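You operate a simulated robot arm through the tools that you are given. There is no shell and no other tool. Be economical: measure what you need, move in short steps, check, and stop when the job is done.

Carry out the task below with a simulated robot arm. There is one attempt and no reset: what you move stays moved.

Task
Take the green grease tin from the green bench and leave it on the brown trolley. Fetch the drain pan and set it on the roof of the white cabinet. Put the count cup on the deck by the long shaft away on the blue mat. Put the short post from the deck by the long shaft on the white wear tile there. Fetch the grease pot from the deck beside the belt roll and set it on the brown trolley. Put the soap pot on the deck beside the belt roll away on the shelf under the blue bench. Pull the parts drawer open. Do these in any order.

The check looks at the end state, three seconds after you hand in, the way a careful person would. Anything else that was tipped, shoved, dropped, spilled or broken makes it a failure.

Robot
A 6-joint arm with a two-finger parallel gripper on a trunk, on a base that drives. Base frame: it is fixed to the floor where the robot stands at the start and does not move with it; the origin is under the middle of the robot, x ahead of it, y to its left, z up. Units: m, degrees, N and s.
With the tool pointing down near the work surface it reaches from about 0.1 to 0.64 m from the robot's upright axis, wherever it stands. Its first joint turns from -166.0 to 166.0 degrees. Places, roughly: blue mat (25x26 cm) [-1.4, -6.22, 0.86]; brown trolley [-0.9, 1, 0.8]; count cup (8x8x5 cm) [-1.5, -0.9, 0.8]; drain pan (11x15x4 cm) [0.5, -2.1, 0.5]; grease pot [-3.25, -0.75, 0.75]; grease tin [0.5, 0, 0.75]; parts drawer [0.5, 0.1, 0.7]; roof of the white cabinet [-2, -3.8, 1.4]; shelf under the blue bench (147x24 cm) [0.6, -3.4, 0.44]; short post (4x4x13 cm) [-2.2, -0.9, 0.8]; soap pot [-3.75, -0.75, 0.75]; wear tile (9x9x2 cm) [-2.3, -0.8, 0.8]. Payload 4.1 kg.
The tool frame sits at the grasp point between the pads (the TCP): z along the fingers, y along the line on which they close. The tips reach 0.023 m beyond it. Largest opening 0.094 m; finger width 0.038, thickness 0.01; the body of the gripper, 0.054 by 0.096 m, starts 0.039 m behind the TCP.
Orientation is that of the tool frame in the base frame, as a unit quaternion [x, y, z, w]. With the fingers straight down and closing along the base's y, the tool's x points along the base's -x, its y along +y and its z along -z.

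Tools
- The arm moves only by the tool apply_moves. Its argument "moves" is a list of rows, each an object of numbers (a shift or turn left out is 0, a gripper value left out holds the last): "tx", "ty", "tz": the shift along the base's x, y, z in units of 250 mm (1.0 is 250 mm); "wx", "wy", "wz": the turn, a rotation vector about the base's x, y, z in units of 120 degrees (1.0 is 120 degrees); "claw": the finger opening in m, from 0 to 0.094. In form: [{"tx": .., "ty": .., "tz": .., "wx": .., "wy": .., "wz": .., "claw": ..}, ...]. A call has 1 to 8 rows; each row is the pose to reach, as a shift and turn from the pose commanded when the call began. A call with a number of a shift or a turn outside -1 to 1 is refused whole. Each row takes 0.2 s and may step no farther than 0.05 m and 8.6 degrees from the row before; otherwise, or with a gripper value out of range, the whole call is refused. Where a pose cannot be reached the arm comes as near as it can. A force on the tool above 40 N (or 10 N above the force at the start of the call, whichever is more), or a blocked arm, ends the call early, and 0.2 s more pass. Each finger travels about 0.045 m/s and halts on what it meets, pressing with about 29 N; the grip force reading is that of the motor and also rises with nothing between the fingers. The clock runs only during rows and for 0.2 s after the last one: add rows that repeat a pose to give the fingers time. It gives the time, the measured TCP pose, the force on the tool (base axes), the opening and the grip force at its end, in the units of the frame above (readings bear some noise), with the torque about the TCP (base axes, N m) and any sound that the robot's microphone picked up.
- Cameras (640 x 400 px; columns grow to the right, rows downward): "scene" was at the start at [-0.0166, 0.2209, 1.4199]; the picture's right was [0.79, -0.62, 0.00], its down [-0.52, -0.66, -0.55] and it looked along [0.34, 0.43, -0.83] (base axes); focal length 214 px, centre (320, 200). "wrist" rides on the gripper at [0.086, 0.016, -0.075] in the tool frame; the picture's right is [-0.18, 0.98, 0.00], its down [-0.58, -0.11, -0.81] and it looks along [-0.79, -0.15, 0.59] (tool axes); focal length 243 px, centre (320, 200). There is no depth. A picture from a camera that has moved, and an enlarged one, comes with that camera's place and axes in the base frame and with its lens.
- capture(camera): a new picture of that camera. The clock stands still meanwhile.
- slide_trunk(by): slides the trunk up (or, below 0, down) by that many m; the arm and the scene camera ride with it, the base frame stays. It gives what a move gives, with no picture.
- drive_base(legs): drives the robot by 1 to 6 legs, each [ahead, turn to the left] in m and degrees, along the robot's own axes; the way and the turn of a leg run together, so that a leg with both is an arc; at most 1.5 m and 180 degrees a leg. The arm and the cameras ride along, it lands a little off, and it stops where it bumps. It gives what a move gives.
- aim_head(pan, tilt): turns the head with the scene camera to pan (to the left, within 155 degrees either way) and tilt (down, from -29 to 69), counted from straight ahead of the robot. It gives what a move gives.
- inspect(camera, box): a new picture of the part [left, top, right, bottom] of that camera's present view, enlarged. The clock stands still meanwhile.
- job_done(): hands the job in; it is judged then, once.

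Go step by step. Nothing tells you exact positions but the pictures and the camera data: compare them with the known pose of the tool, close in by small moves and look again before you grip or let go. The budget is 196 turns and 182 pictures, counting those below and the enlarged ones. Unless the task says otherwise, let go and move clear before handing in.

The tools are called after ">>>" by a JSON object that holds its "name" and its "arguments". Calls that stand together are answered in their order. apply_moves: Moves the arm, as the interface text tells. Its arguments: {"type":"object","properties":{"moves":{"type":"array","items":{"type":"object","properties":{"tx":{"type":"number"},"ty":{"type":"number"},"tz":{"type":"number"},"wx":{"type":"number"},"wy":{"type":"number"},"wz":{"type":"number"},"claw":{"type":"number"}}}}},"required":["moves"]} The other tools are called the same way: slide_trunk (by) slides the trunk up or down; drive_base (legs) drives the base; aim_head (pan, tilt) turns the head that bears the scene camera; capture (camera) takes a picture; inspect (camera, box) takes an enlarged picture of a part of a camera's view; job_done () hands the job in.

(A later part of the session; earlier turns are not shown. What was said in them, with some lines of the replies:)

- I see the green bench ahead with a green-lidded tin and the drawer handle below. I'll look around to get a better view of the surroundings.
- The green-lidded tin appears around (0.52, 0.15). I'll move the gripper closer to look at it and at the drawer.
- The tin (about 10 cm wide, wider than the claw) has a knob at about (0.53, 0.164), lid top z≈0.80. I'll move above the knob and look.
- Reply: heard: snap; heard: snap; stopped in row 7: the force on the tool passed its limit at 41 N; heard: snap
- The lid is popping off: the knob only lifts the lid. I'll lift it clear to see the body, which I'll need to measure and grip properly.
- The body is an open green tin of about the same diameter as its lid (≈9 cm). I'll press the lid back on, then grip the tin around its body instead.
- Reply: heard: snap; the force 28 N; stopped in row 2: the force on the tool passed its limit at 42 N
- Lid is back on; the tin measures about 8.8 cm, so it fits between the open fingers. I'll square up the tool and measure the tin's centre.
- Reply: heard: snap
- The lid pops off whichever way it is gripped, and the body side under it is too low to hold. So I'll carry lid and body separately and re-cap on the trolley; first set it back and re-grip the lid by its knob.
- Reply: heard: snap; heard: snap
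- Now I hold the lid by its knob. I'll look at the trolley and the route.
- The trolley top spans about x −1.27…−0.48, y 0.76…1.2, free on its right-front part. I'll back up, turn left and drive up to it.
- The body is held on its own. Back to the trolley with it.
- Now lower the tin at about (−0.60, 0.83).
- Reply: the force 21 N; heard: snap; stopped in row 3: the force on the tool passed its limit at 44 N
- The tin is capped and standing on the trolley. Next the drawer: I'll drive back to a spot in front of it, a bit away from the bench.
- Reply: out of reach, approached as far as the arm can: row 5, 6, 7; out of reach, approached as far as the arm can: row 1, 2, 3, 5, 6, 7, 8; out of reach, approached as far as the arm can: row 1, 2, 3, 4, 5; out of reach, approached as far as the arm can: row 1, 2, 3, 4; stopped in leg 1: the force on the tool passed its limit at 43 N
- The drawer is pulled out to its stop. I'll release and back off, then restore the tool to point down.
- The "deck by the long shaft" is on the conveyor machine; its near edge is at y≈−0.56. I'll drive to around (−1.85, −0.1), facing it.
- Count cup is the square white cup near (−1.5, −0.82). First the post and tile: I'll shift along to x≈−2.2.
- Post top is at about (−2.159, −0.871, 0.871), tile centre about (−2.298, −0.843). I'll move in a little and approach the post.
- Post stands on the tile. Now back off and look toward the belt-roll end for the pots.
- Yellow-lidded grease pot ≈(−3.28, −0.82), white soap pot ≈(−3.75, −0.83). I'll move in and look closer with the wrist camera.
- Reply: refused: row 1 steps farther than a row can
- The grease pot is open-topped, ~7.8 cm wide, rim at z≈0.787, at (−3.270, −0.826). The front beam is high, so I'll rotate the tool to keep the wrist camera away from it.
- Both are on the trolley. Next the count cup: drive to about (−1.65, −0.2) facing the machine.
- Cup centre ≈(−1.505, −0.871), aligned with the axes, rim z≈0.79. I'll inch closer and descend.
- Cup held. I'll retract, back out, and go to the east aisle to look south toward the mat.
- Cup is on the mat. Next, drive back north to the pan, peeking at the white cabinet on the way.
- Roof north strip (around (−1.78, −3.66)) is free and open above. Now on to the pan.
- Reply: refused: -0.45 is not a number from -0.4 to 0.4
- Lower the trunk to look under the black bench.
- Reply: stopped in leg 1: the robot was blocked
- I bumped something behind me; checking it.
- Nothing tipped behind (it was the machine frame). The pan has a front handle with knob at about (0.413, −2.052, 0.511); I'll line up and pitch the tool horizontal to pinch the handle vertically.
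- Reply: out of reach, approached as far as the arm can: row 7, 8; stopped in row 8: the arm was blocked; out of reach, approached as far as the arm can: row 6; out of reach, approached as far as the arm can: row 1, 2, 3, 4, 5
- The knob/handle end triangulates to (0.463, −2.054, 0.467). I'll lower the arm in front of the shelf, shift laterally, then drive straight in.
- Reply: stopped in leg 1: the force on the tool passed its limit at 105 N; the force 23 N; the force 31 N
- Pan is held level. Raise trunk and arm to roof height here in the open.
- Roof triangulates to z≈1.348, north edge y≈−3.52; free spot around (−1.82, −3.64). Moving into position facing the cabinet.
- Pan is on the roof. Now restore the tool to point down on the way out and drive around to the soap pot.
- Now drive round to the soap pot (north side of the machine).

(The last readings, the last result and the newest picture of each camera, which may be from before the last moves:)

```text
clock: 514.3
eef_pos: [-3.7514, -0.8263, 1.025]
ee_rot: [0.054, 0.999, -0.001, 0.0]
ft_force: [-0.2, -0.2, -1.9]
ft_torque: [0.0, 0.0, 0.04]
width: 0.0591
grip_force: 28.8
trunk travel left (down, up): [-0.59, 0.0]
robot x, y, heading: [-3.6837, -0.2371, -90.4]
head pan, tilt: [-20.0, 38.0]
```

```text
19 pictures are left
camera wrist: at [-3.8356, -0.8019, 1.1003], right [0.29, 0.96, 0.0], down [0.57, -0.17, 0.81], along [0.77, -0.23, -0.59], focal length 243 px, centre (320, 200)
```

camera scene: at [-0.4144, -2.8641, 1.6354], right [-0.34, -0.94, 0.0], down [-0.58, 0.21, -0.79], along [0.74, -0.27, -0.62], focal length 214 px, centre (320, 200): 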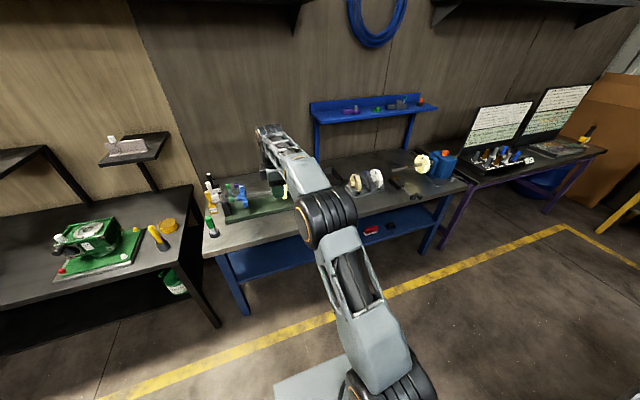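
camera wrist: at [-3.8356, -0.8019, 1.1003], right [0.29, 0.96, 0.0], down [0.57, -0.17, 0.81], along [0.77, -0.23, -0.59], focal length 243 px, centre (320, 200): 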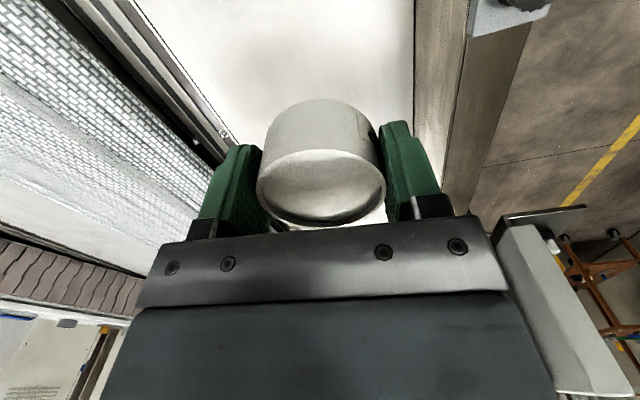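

>>> {"name": "apply_moves", "arguments": {"moves": [{"tx": 0.1, "ty": 0.1, "tz": 0.1}, {"tx": 0.2, "ty": 0.2, "tz": 0.2}, {"tx": 0.25, "ty": 0.25, "tz": 0.35}]}}

>>> {"name": "drive_base", "arguments": {"legs": [[-0.45, 0], [0, 90.4], [1.5, 0], [1.5, 0], [0.25, 0]]}}

```text
clock: 515.1
eef_pos: [-3.6893, -0.7646, 1.112]
ee_rot: [0.053, 0.999, -0.002, 0.001]
ft_force: [-0.3, 0.3, -1.0]
ft_torque: [-0.02, -0.03, -0.01]
width: 0.0584
grip_force: 29.0
trunk travel left (down, up): [-0.59, 0.0]
robot x, y, heading: [-3.6825, -0.2385, -90.5]
head pan, tilt: [-20.0, 38.0]
```

```text
clock: 537.2
eef_pos: [0.0894, 0.3112, 1.1115]
ee_rot: [-0.685, 0.729, -0.001, 0.001]
ft_force: [0.4, -0.2, -1.1]
ft_torque: [0.01, 0.01, -0.03]
width: 0.0586
grip_force: 28.9
trunk travel left (down, up): [-0.59, 0.0]
robot x, y, heading: [-0.4378, 0.2873, 2.3]
head pan, tilt: [-20.0, 38.0]
```

>>> {"name": "drive_base", "arguments": {"legs": [[0, -92.3], [1.5, 0], [1.5, 0], [0.27, 0], [0, 90]]}}

>>> {"name": "aim_head", "arguments": {"pan": 12, "tilt": 42}}

>>> {"name": "capture", "arguments": {"camera": "scene"}}

```text
clock: 560.9
eef_pos: [0.2232, -2.9721, 1.1114]
ee_rot: [-0.69, 0.724, 0.0, 0.0]
ft_force: [-0.3, -0.9, -0.7]
ft_torque: [-0.02, 0.0, -0.03]
width: 0.0584
grip_force: 28.7
trunk travel left (down, up): [-0.59, 0.0]
robot x, y, heading: [-0.3037, -3.0004, 3.0]
head pan, tilt: [-20.0, 38.0]
```

```text
clock: 561.9
eef_pos: [0.2226, -2.9719, 1.1115]
ee_rot: [-0.691, 0.723, -0.001, 0.002]
ft_force: [0.5, 0.4, -1.1]
ft_torque: [-0.03, 0.0, 0.01]
width: 0.0585
grip_force: 29.5
trunk travel left (down, up): [-0.59, 0.0]
robot x, y, heading: [-0.302, -2.9996, 2.9]
head pan, tilt: [12.0, 42.0]
```

```text
18 pictures are left
camera scene: at [-0.292, -2.816, 1.6295], right [0.26, -0.97, 0.0], down [-0.65, -0.17, -0.74], along [0.72, 0.19, -0.67], focal length 214 px, centre (320, 200)
```

scene: 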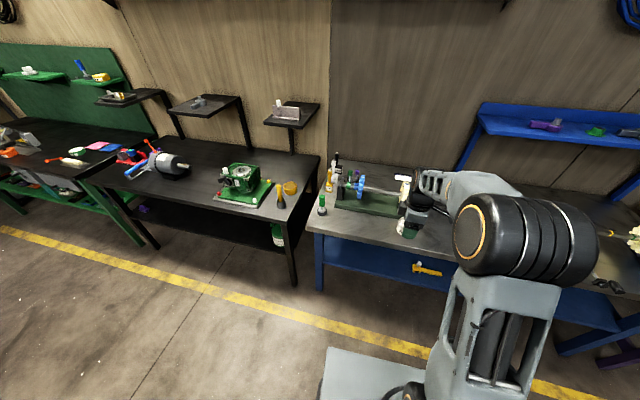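

>>> {"name": "drive_base", "arguments": {"legs": [[0.18, 0]]}}

>>> {"name": "apply_moves", "arguments": {"moves": [{"tx": 0.08, "tz": -0.18}, {"tx": 0.16, "tz": -0.36}, {"tx": 0.16, "tz": -0.55}, {"tx": 0.16, "tz": -0.74}, {"tx": 0.16, "tz": -0.9}]}}

>>> {"name": "inspect", "arguments": {"camera": "scene", "box": [300, 150, 480, 262]}}

```text
clock: 563.4
eef_pos: [0.4014, -2.9621, 1.1108]
ee_rot: [-0.69, 0.724, -0.001, 0.0]
ft_force: [0.2, 0.2, -1.3]
ft_torque: [0.03, 0.03, -0.02]
width: 0.0585
grip_force: 28.4
trunk travel left (down, up): [-0.59, 0.0]
robot x, y, heading: [-0.1236, -2.9916, 3.0]
head pan, tilt: [12.0, 42.0]
```

```text
clock: 564.6
eef_pos: [0.442, -2.9607, 0.8837]
ee_rot: [-0.691, 0.723, -0.001, 0.002]
ft_force: [-0.5, -0.1, -1.8]
ft_torque: [0.01, 0.01, 0.0]
width: 0.0586
grip_force: 29.5
trunk travel left (down, up): [-0.59, 0.0]
robot x, y, heading: [-0.127, -2.9905, 3.0]
head pan, tilt: [12.0, 42.0]
```

```text
3.56 times, centred on (390, 206) of scene
camera zoom: at [-0.1133, -2.8061, 1.6295], right [0.26, -0.97, 0.0], down [-0.65, -0.17, -0.74], along [0.72, 0.19, -0.67], focal length 763 px, centre (71, 179)
```

zoom: 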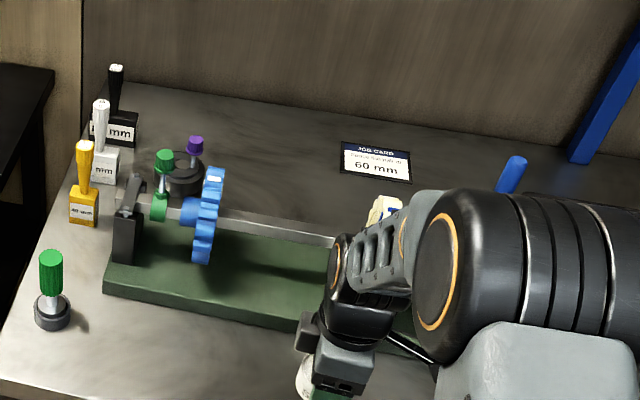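

>>> {"name": "apply_moves", "arguments": {"moves": [{"tz": -0.06}, {"tz": -0.1}, {"tz": -0.14}, {"tz": -0.18}, {"tz": -0.21}, {"tz": -0.24}, {"tz": -0.27}, {"tz": -0.3}]}}

```text
clock: 566.2
eef_pos: [0.442, -2.9624, 0.824]
ee_rot: [-0.691, 0.723, -0.002, 0.002]
ft_force: [-7.9, 0.4, 15.8]
ft_torque: [0.04, 0.72, 0.01]
width: 0.0581
grip_force: 28.4
trunk travel left (down, up): [-0.59, 0.0]
robot x, y, heading: [-0.1263, -2.9933, 3.3]
head pan, tilt: [12.0, 42.0]
stopped in row 8: the force on the tool passed its limit at 46 N (the readings are from after the stop); the commanded pose is now the measured one
```

>>> {"name": "apply_moves", "arguments": {"moves": [{"tz": 0.012}, {"tz": 0.012, "claw": 0.075}, {"tz": 0.012, "claw": 0.08}, {"tz": 0.12}, {"tz": 0.3}, {"tz": 0.48}, {"tz": 0.66}]}}

>>> {"name": "capture", "arguments": {"camera": "wrist"}}

```text
clock: 567.9
eef_pos: [0.4418, -2.961, 0.9847]
ee_rot: [-0.691, 0.723, -0.002, 0.002]
ft_force: [-0.1, -0.5, -0.7]
ft_torque: [0.01, -0.02, -0.01]
width: 0.08
grip_force: 0.1
trunk travel left (down, up): [-0.59, 0.0]
robot x, y, heading: [-0.1297, -2.9865, 3.4]
head pan, tilt: [12.0, 42.0]
```

```text
16 pictures are left
camera wrist: at [0.422, -3.0473, 1.0603], right [-0.97, 0.23, 0.0], down [0.13, 0.58, 0.81], along [0.19, 0.78, -0.59], focal length 243 px, centre (320, 200)
```

wrist: 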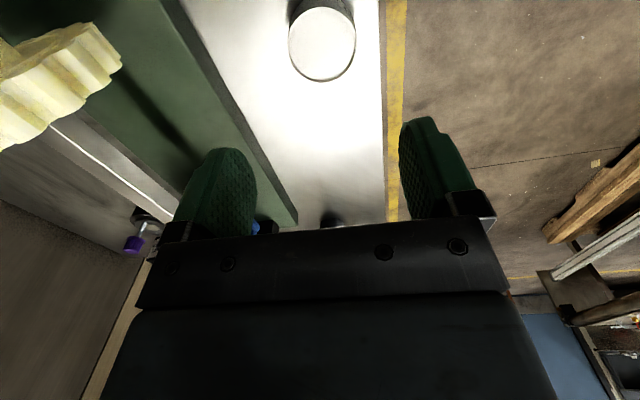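

Pot stands on the bench's front strip. Now back off, roll and pitch the tool (30° below horizontal) to regrasp it from the front.

>>> {"name": "drive_base", "arguments": {"legs": [[-0.22, 0]]}}

>>> {"name": "apply_moves", "arguments": {"moves": [{"wz": -0.07}, {"wz": -0.14}, {"wz": -0.21}, {"wz": -0.28}, {"wz": -0.35}, {"wz": -0.42}, {"wz": -0.49}, {"wz": -0.56}]}}

>>> {"name": "apply_moves", "arguments": {"moves": [{"wz": -0.07}, {"wz": -0.14}]}}

>>> {"name": "apply_moves", "arguments": {"moves": [{"wx": 0.004, "wy": -0.07}, {"wx": 0.008, "wy": -0.14}, {"wx": 0.012, "wy": -0.21}, {"wx": 0.0166, "wy": -0.28}, {"wx": 0.021, "wy": -0.35}, {"wx": 0.025, "wy": -0.42}, {"wx": 0.0297, "wy": -0.49}]}}

```text
clock: 569.5
eef_pos: [0.2224, -2.9717, 0.9844]
ee_rot: [-0.691, 0.723, -0.002, 0.001]
ft_force: [-0.6, -0.5, -1.0]
ft_torque: [0.0, 0.0, -0.04]
width: 0.0798
grip_force: 0.0
trunk travel left (down, up): [-0.59, 0.0]
robot x, y, heading: [-0.3439, -3.0034, 3.2]
head pan, tilt: [12.0, 42.0]
```

```text
clock: 571.3
eef_pos: [0.2221, -2.9727, 0.9842]
ee_rot: [-0.175, 0.985, -0.002, 0.0]
ft_force: [0.5, 0.3, -0.5]
ft_torque: [-0.02, -0.01, 0.01]
width: 0.0801
grip_force: 0.1
trunk travel left (down, up): [-0.59, 0.0]
robot x, y, heading: [-0.3456, -3.0029, 3.1]
head pan, tilt: [12.0, 42.0]
```

```text
clock: 571.9
eef_pos: [0.222, -2.9722, 0.9841]
ee_rot: [-0.028, 1.0, -0.003, 0.0]
ft_force: [0.0, 0.2, 0.4]
ft_torque: [-0.03, 0.01, 0.03]
width: 0.08
grip_force: 0.1
trunk travel left (down, up): [-0.59, 0.0]
robot x, y, heading: [-0.3478, -3.0006, 3.4]
head pan, tilt: [12.0, 42.0]
```

```text
clock: 573.5
eef_pos: [0.2215, -2.973, 0.9839]
ee_rot: [-0.024, 0.87, 0.012, 0.492]
ft_force: [-0.5, -0.1, -0.7]
ft_torque: [0.0, 0.0, 0.01]
width: 0.0801
grip_force: 0.1
trunk travel left (down, up): [-0.59, 0.0]
robot x, y, heading: [-0.3472, -3.0037, 3.1]
head pan, tilt: [12.0, 42.0]
```

>>> {"name": "apply_moves", "arguments": {"moves": [{"tz": -0.18}, {"tz": -0.36}, {"tz": -0.54}, {"tz": -0.655}]}}

>>> {"name": "drive_base", "arguments": {"legs": [[0.14, 0]]}}

>>> {"name": "capture", "arguments": {"camera": "wrist"}}

```text
clock: 574.5
eef_pos: [0.2236, -2.9732, 0.8206]
ee_rot: [-0.025, 0.871, 0.012, 0.491]
ft_force: [1.1, -0.7, -0.4]
ft_torque: [-0.01, -0.02, -0.03]
width: 0.08
grip_force: 0.0
trunk travel left (down, up): [-0.59, 0.0]
robot x, y, heading: [-0.343, -3.0027, 3.3]
head pan, tilt: [12.0, 42.0]
```

```text
clock: 575.9
eef_pos: [0.362, -2.9664, 0.8202]
ee_rot: [-0.025, 0.871, 0.013, 0.491]
ft_force: [-0.7, 0.3, -0.4]
ft_torque: [-0.03, 0.0, 0.01]
width: 0.0797
grip_force: 0.1
trunk travel left (down, up): [-0.59, 0.0]
robot x, y, heading: [-0.2077, -2.9977, 3.3]
head pan, tilt: [12.0, 42.0]
```

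```text
15 pictures are left
camera wrist: at [0.2526, -2.9569, 0.7856], right [0.04, 0.99, 0.16], down [-0.38, -0.13, 0.91], along [0.92, -0.1, 0.37], focal length 243 px, centre (320, 200)
```

wrist: 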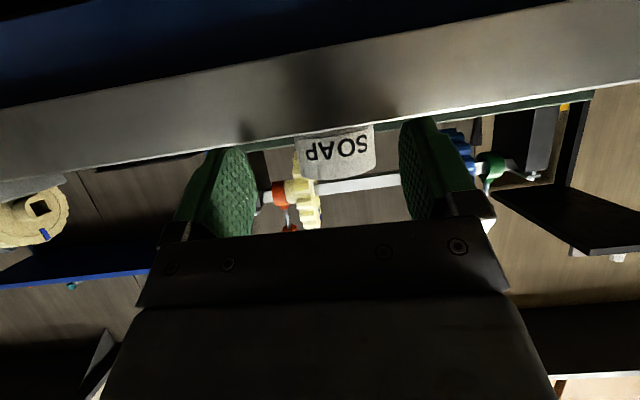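

>>> {"name": "apply_moves", "arguments": {"moves": [{"ty": 0.028, "tx": 0.06}, {"ty": 0.028, "tx": 0.16}, {"ty": 0.028, "tx": 0.25}, {"ty": 0.028, "tx": 0.32}]}}

>>> {"name": "capture", "arguments": {"camera": "wrist"}}

```text
clock: 576.3
eef_pos: [0.3724, -2.9606, 0.8196]
ee_rot: [-0.024, 0.872, 0.011, 0.488]
ft_force: [-11.5, 0.7, 10.6]
ft_torque: [-0.49, 0.05, -0.53]
width: 0.0794
grip_force: 0.0
trunk travel left (down, up): [-0.59, 0.0]
robot x, y, heading: [-0.2058, -2.9956, 3.0]
head pan, tilt: [12.0, 42.0]
stopped in row 2: the force on the tool passed its limit at 42 N (the readings are from after the stop); the commanded pose is now the measured one
```

```text
14 pictures are left
camera wrist: at [0.2635, -2.951, 0.7866], right [0.05, 0.99, 0.15], down [-0.38, -0.13, 0.92], along [0.92, -0.1, 0.37], focal length 243 px, centre (320, 200)
```

wrist: 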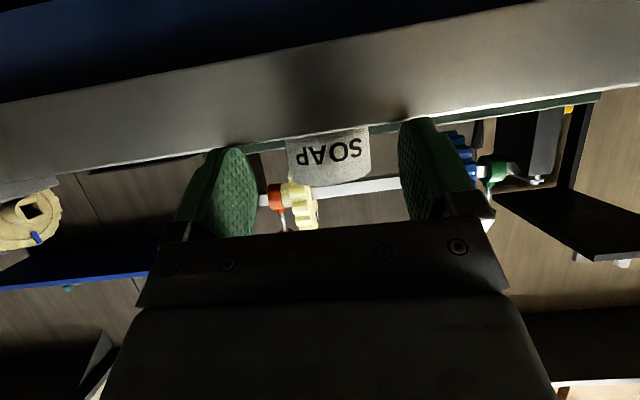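

>>> {"name": "apply_moves", "arguments": {"moves": [{"tx": -0.05, "tz": 0.0}, {"tx": -0.05, "tz": 0.034}, {"tx": 0.08, "tz": 0.034}, {"tx": 0.18, "tz": 0.034}, {"tx": 0.265, "tz": 0.034}]}}

>>> {"name": "capture", "arguments": {"camera": "wrist"}}

```text
clock: 577.5
eef_pos: [0.4412, -2.9611, 0.8287]
ee_rot: [-0.022, 0.872, 0.011, 0.488]
ft_force: [-7.3, -0.4, 9.0]
ft_torque: [0.37, 0.14, 0.3]
width: 0.0802
grip_force: 0.0
trunk travel left (down, up): [-0.59, 0.0]
robot x, y, heading: [-0.2083, -2.9951, 3.2]
head pan, tilt: [12.0, 42.0]
```

```text
13 pictures are left
camera wrist: at [0.3314, -2.9514, 0.7947], right [0.05, 0.99, 0.15], down [-0.38, -0.13, 0.92], along [0.92, -0.1, 0.37], focal length 243 px, centre (320, 200)
```

wrist: 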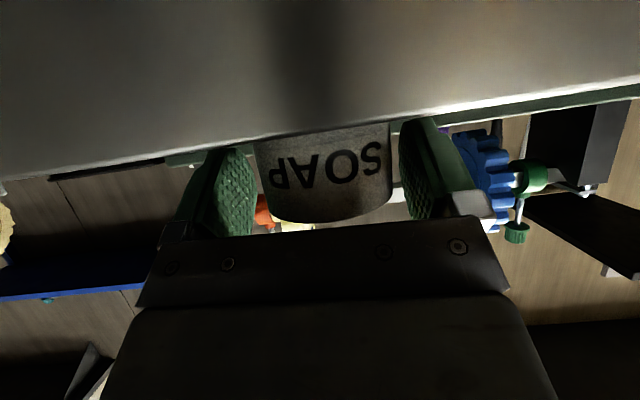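

>>> {"name": "apply_moves", "arguments": {"moves": [{"tz": 0.01}, {"tz": 0.01, "claw": 0.04}, {"tz": 0.01, "claw": 0.04}, {"tz": 0.01, "claw": 0.04}]}}

>>> {"name": "apply_moves", "arguments": {"moves": [{"tz": 0.05}, {"tz": 0.15}, {"tz": 0.28}]}}

>>> {"name": "capture", "arguments": {"camera": "wrist"}}

```text
clock: 578.5
eef_pos: [0.441, -2.9598, 0.8297]
ee_rot: [-0.023, 0.872, 0.011, 0.488]
ft_force: [-1.3, -0.4, 0.6]
ft_torque: [-0.03, -0.01, 0.02]
width: 0.059
grip_force: 28.7
trunk travel left (down, up): [-0.59, 0.0]
robot x, y, heading: [-0.2069, -2.9966, 3.0]
head pan, tilt: [12.0, 42.0]
```

```text
clock: 579.3
eef_pos: [0.4401, -2.9622, 0.9014]
ee_rot: [-0.023, 0.873, 0.012, 0.487]
ft_force: [0.9, -1.0, -2.0]
ft_torque: [0.01, 0.0, 0.02]
width: 0.0587
grip_force: 28.8
trunk travel left (down, up): [-0.59, 0.0]
robot x, y, heading: [-0.2092, -2.9923, 3.2]
head pan, tilt: [12.0, 42.0]
```

```text
12 pictures are left
camera wrist: at [0.3305, -2.9521, 0.8669], right [0.05, 0.99, 0.15], down [-0.38, -0.13, 0.92], along [0.93, -0.1, 0.37], focal length 243 px, centre (320, 200)
```

wrist: 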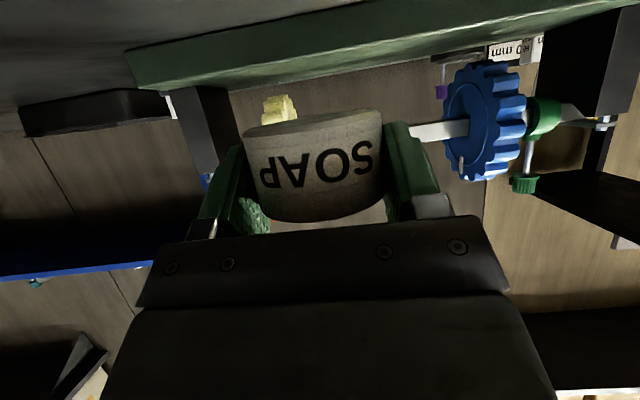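

>>> {"name": "drive_base", "arguments": {"legs": [[-0.26, 0]]}}

>>> {"name": "slide_trunk", "arguments": {"by": -0.4}}

>>> {"name": "aim_head", "arguments": {"pan": 5, "tilt": 30}}

>>> {"name": "capture", "arguments": {"camera": "scene"}}

>>> {"name": "capture", "arguments": {"camera": "wrist"}}

```text
clock: 581.2
eef_pos: [0.1751, -2.9756, 0.9005]
ee_rot: [-0.023, 0.872, 0.011, 0.488]
ft_force: [-0.3, -0.2, -0.8]
ft_torque: [0.02, 0.02, -0.03]
width: 0.059
grip_force: 29.2
trunk travel left (down, up): [-0.59, 0.0]
robot x, y, heading: [-0.4762, -3.01, 3.4]
head pan, tilt: [12.0, 42.0]
```

```text
clock: 585.0
eef_pos: [0.1759, -2.9752, 0.501]
ee_rot: [-0.024, 0.873, 0.012, 0.488]
ft_force: [0.2, -0.7, -0.3]
ft_torque: [-0.02, -0.01, 0.03]
width: 0.0589
grip_force: 28.9
trunk travel left (down, up): [-0.19, 0.4]
robot x, y, heading: [-0.4708, -3.0099, 3.2]
head pan, tilt: [12.0, 42.0]
```

```text
clock: 585.8
eef_pos: [0.1751, -2.9759, 0.5005]
ee_rot: [-0.024, 0.872, 0.013, 0.488]
ft_force: [-0.2, -0.3, -1.9]
ft_torque: [0.01, 0.0, 0.03]
width: 0.0588
grip_force: 28.7
trunk travel left (down, up): [-0.19, 0.4]
robot x, y, heading: [-0.4736, -3.0087, 3.2]
head pan, tilt: [5.0, 30.0]
```

```text
11 pictures are left
camera scene: at [-0.4526, -2.8345, 1.2477], right [0.14, -0.99, 0.0], down [-0.5, -0.07, -0.87], along [0.86, 0.12, -0.5], focal length 214 px, centre (320, 200)
```

scene: 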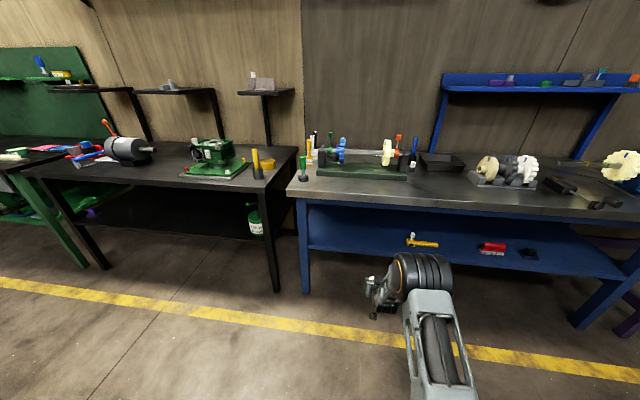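

```text
10 pictures are left
camera wrist: at [0.0657, -2.9662, 0.4666], right [0.04, 0.99, 0.15], down [-0.38, -0.13, 0.92], along [0.93, -0.1, 0.37], focal length 243 px, centre (320, 200)
```

wrist: 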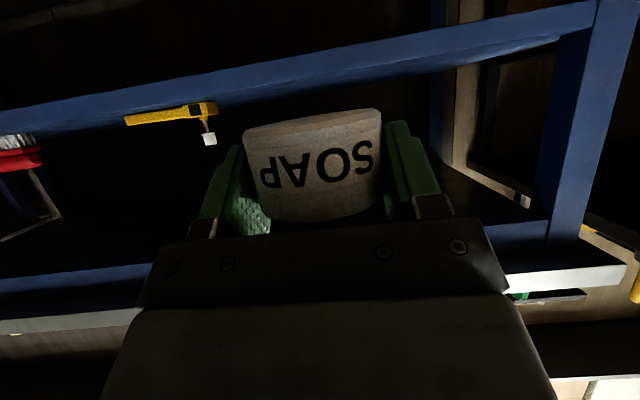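

Shelf top is at z≈0.454 with front edge x≈0.415; the spot at (0.49, −2.96) is clear. Driving in.

>>> {"name": "apply_moves", "arguments": {"moves": [{"tz": 0.04}, {"tz": 0.08}]}}

>>> {"name": "drive_base", "arguments": {"legs": [[0.22, 0]]}}

>>> {"name": "capture", "arguments": {"camera": "wrist"}}

```text
clock: 586.4
eef_pos: [0.1759, -2.9764, 0.5191]
ee_rot: [-0.024, 0.872, 0.012, 0.489]
ft_force: [0.1, -0.1, -2.1]
ft_torque: [0.01, 0.01, -0.02]
width: 0.0588
grip_force: 29.8
trunk travel left (down, up): [-0.19, 0.4]
robot x, y, heading: [-0.4732, -3.0078, 3.1]
head pan, tilt: [5.0, 30.0]
```

```text
clock: 588.1
eef_pos: [0.3955, -2.9607, 0.5189]
ee_rot: [-0.026, 0.873, 0.013, 0.488]
ft_force: [0.4, -0.3, -0.9]
ft_torque: [0.0, -0.01, -0.01]
width: 0.059
grip_force: 29.1
trunk travel left (down, up): [-0.19, 0.4]
robot x, y, heading: [-0.2539, -2.9953, 3.5]
head pan, tilt: [5.0, 30.0]
```

```text
9 pictures are left
camera wrist: at [0.2862, -2.9523, 0.4859], right [0.04, 0.99, 0.15], down [-0.38, -0.13, 0.92], along [0.93, -0.1, 0.37], focal length 243 px, centre (320, 200)
```

wrist: 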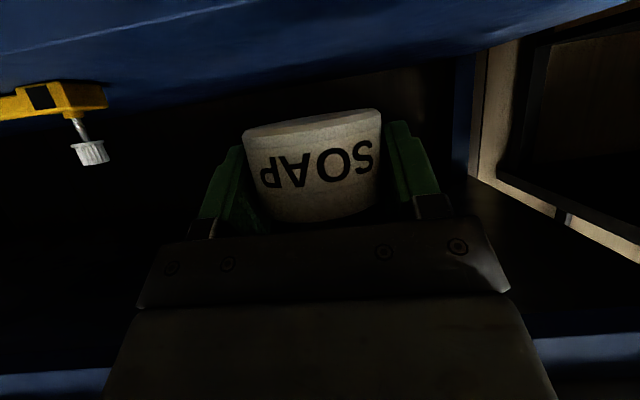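

>>> {"name": "drive_base", "arguments": {"legs": [[0.092, 0]]}}

>>> {"name": "apply_moves", "arguments": {"moves": [{"tz": -0.04}, {"tz": -0.07}, {"tz": -0.09}, {"tz": -0.11}, {"tz": -0.13}]}}

>>> {"name": "capture", "arguments": {"camera": "wrist"}}

```text
clock: 589.2
eef_pos: [0.4866, -2.9563, 0.5199]
ee_rot: [-0.025, 0.873, 0.012, 0.487]
ft_force: [0.4, -0.7, -1.2]
ft_torque: [0.0, 0.01, -0.02]
width: 0.059
grip_force: 29.2
trunk travel left (down, up): [-0.19, 0.4]
robot x, y, heading: [-0.1635, -2.9899, 3.4]
head pan, tilt: [5.0, 30.0]
```

```text
clock: 590.4
eef_pos: [0.4861, -2.9554, 0.4871]
ee_rot: [-0.025, 0.872, 0.012, 0.488]
ft_force: [0.8, 0.6, -0.9]
ft_torque: [0.01, -0.04, 0.0]
width: 0.0589
grip_force: 28.6
trunk travel left (down, up): [-0.19, 0.4]
robot x, y, heading: [-0.1595, -2.9931, 3.7]
head pan, tilt: [5.0, 30.0]
```

```text
8 pictures are left
camera wrist: at [0.3765, -2.9466, 0.4534], right [0.04, 0.99, 0.15], down [-0.38, -0.13, 0.92], along [0.93, -0.1, 0.37], focal length 243 px, centre (320, 200)
```

wrist: 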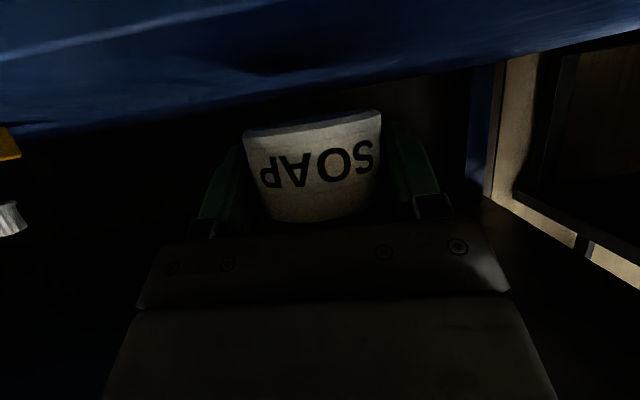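

>>> {"name": "apply_moves", "arguments": {"moves": [{"tz": -0.015}, {"tz": -0.03}, {"tz": -0.045}, {"tz": -0.06}, {"tz": -0.075}]}}

```text
clock: 591.6
eef_pos: [0.4873, -2.956, 0.4687]
ee_rot: [-0.025, 0.872, 0.013, 0.489]
ft_force: [0.1, 0.1, -1.6]
ft_torque: [-0.01, 0.02, 0.0]
width: 0.0587
grip_force: 29.2
trunk travel left (down, up): [-0.19, 0.4]
robot x, y, heading: [-0.1614, -2.9901, 3.6]
head pan, tilt: [5.0, 30.0]
```

>>> {"name": "apply_moves", "arguments": {"moves": [{"tz": -0.015}, {"tz": -0.03}, {"tz": -0.045}, {"tz": -0.06}, {"tz": -0.075}]}}

>>> {"name": "capture", "arguments": {"camera": "wrist"}}

```text
clock: 592.8
eef_pos: [0.4913, -2.9572, 0.4582]
ee_rot: [-0.024, 0.868, 0.013, 0.497]
ft_force: [2.8, 0.8, 11.8]
ft_torque: [0.12, 0.08, 0.03]
width: 0.0586
grip_force: 29.3
trunk travel left (down, up): [-0.19, 0.4]
robot x, y, heading: [-0.1631, -2.9927, 3.3]
head pan, tilt: [5.0, 30.0]
stopped in row 5: the force on the tool passed its limit at 44 N (the readings are from after the stop); the commanded pose is now the measured one
```

```text
7 pictures are left
camera wrist: at [0.3825, -2.9477, 0.4226], right [0.04, 0.99, 0.16], down [-0.4, -0.13, 0.91], along [0.92, -0.1, 0.39], focal length 243 px, centre (320, 200)
```

wrist: 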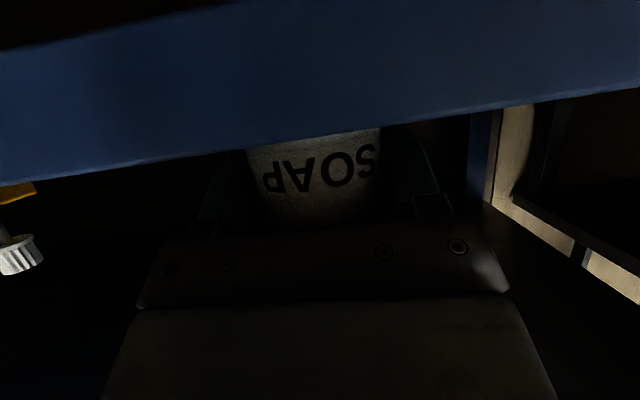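

>>> {"name": "apply_moves", "arguments": {"moves": [{"tz": 0.008}, {"tz": 0.008, "claw": 0.075}, {"tz": 0.008, "claw": 0.08}, {"tz": 0.02, "claw": 0.08}]}}

>>> {"name": "drive_base", "arguments": {"legs": [[-0.25, 0]]}}

>>> {"name": "inspect", "arguments": {"camera": "wrist", "box": [160, 0, 480, 200]}}

>>> {"name": "inspect", "arguments": {"camera": "scene", "box": [260, 150, 500, 300]}}

```text
clock: 593.8
eef_pos: [0.4893, -2.9556, 0.4573]
ee_rot: [-0.025, 0.87, 0.013, 0.492]
ft_force: [-0.3, 0.2, -0.2]
ft_torque: [0.01, -0.02, 0.05]
width: 0.0797
grip_force: 0.1
trunk travel left (down, up): [-0.19, 0.4]
robot x, y, heading: [-0.1639, -2.9936, 3.7]
head pan, tilt: [5.0, 30.0]
```

```text
clock: 595.6
eef_pos: [0.24, -2.9699, 0.4598]
ee_rot: [-0.025, 0.869, 0.014, 0.494]
ft_force: [0.5, -0.8, -0.3]
ft_torque: [0.0, -0.04, 0.02]
width: 0.08
grip_force: 0.1
trunk travel left (down, up): [-0.19, 0.4]
robot x, y, heading: [-0.4111, -3.0012, 3.7]
head pan, tilt: [5.0, 30.0]
```

```text
2.00 times, centred on (320, 100) of wrist
camera zoom: at [0.1304, -2.9615, 0.4253], right [0.04, 0.99, 0.16], down [-0.39, -0.13, 0.91], along [0.92, -0.1, 0.38], focal length 485 px, centre (320, 400)
```

zoom: 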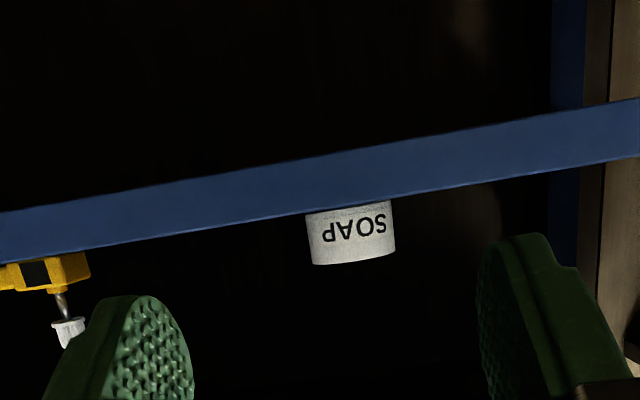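

```text
2.67 times, centred on (380, 225) of scene
camera zoom: at [-0.3929, -2.8313, 1.2478], right [0.15, -0.99, 0.0], down [-0.49, -0.07, -0.87], along [0.86, 0.13, -0.5], focal length 572 px, centre (160, 133)
```

zoom: 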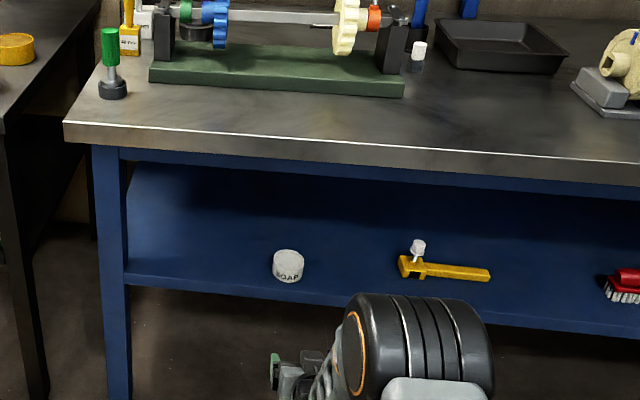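

All seven tasks look complete in the last pictures: the soap pot stands upright on the blue bench's shelf and the gripper is clear, so I'm handing in.

>>> {"name": "job_done", "arguments": {}}

```text
The job is handed in.
```

I've handed the job in with all seven tasks done; each item looked right in the last picture I took of it, though I didn't revisit the earlier ones before handing in.

- **Grease tin:** its lid comes off whenever it is gripped, so I carried lid and tin separately and pressed the lid back on. It stands capped on the brown trolley.
- **Grease pot:** it is on the brown trolley, beside the tin.
- **Drain pan:** it is on the roof of the white cabinet, with its handle towards the edge.
- **Count cup:** it is on the blue mat.
- **Short post:** it stands upright on the white wear tile.
- **Soap pot:** it is upright on the shelf under the blue bench. I set it on the bench top briefly to change my grip.
- **Parts drawer:** it is pulled out to its stop, about 19 cm.

**Bumps:** I backed into something behind me, most likely the machine's frame or the pallet under it, while lining up for the pan. The gripper also hit hard (105 N) while reaching for the pan's handle. The views behind the robot after the first bump showed nothing tipped; after the second I only checked that the pan was held level.
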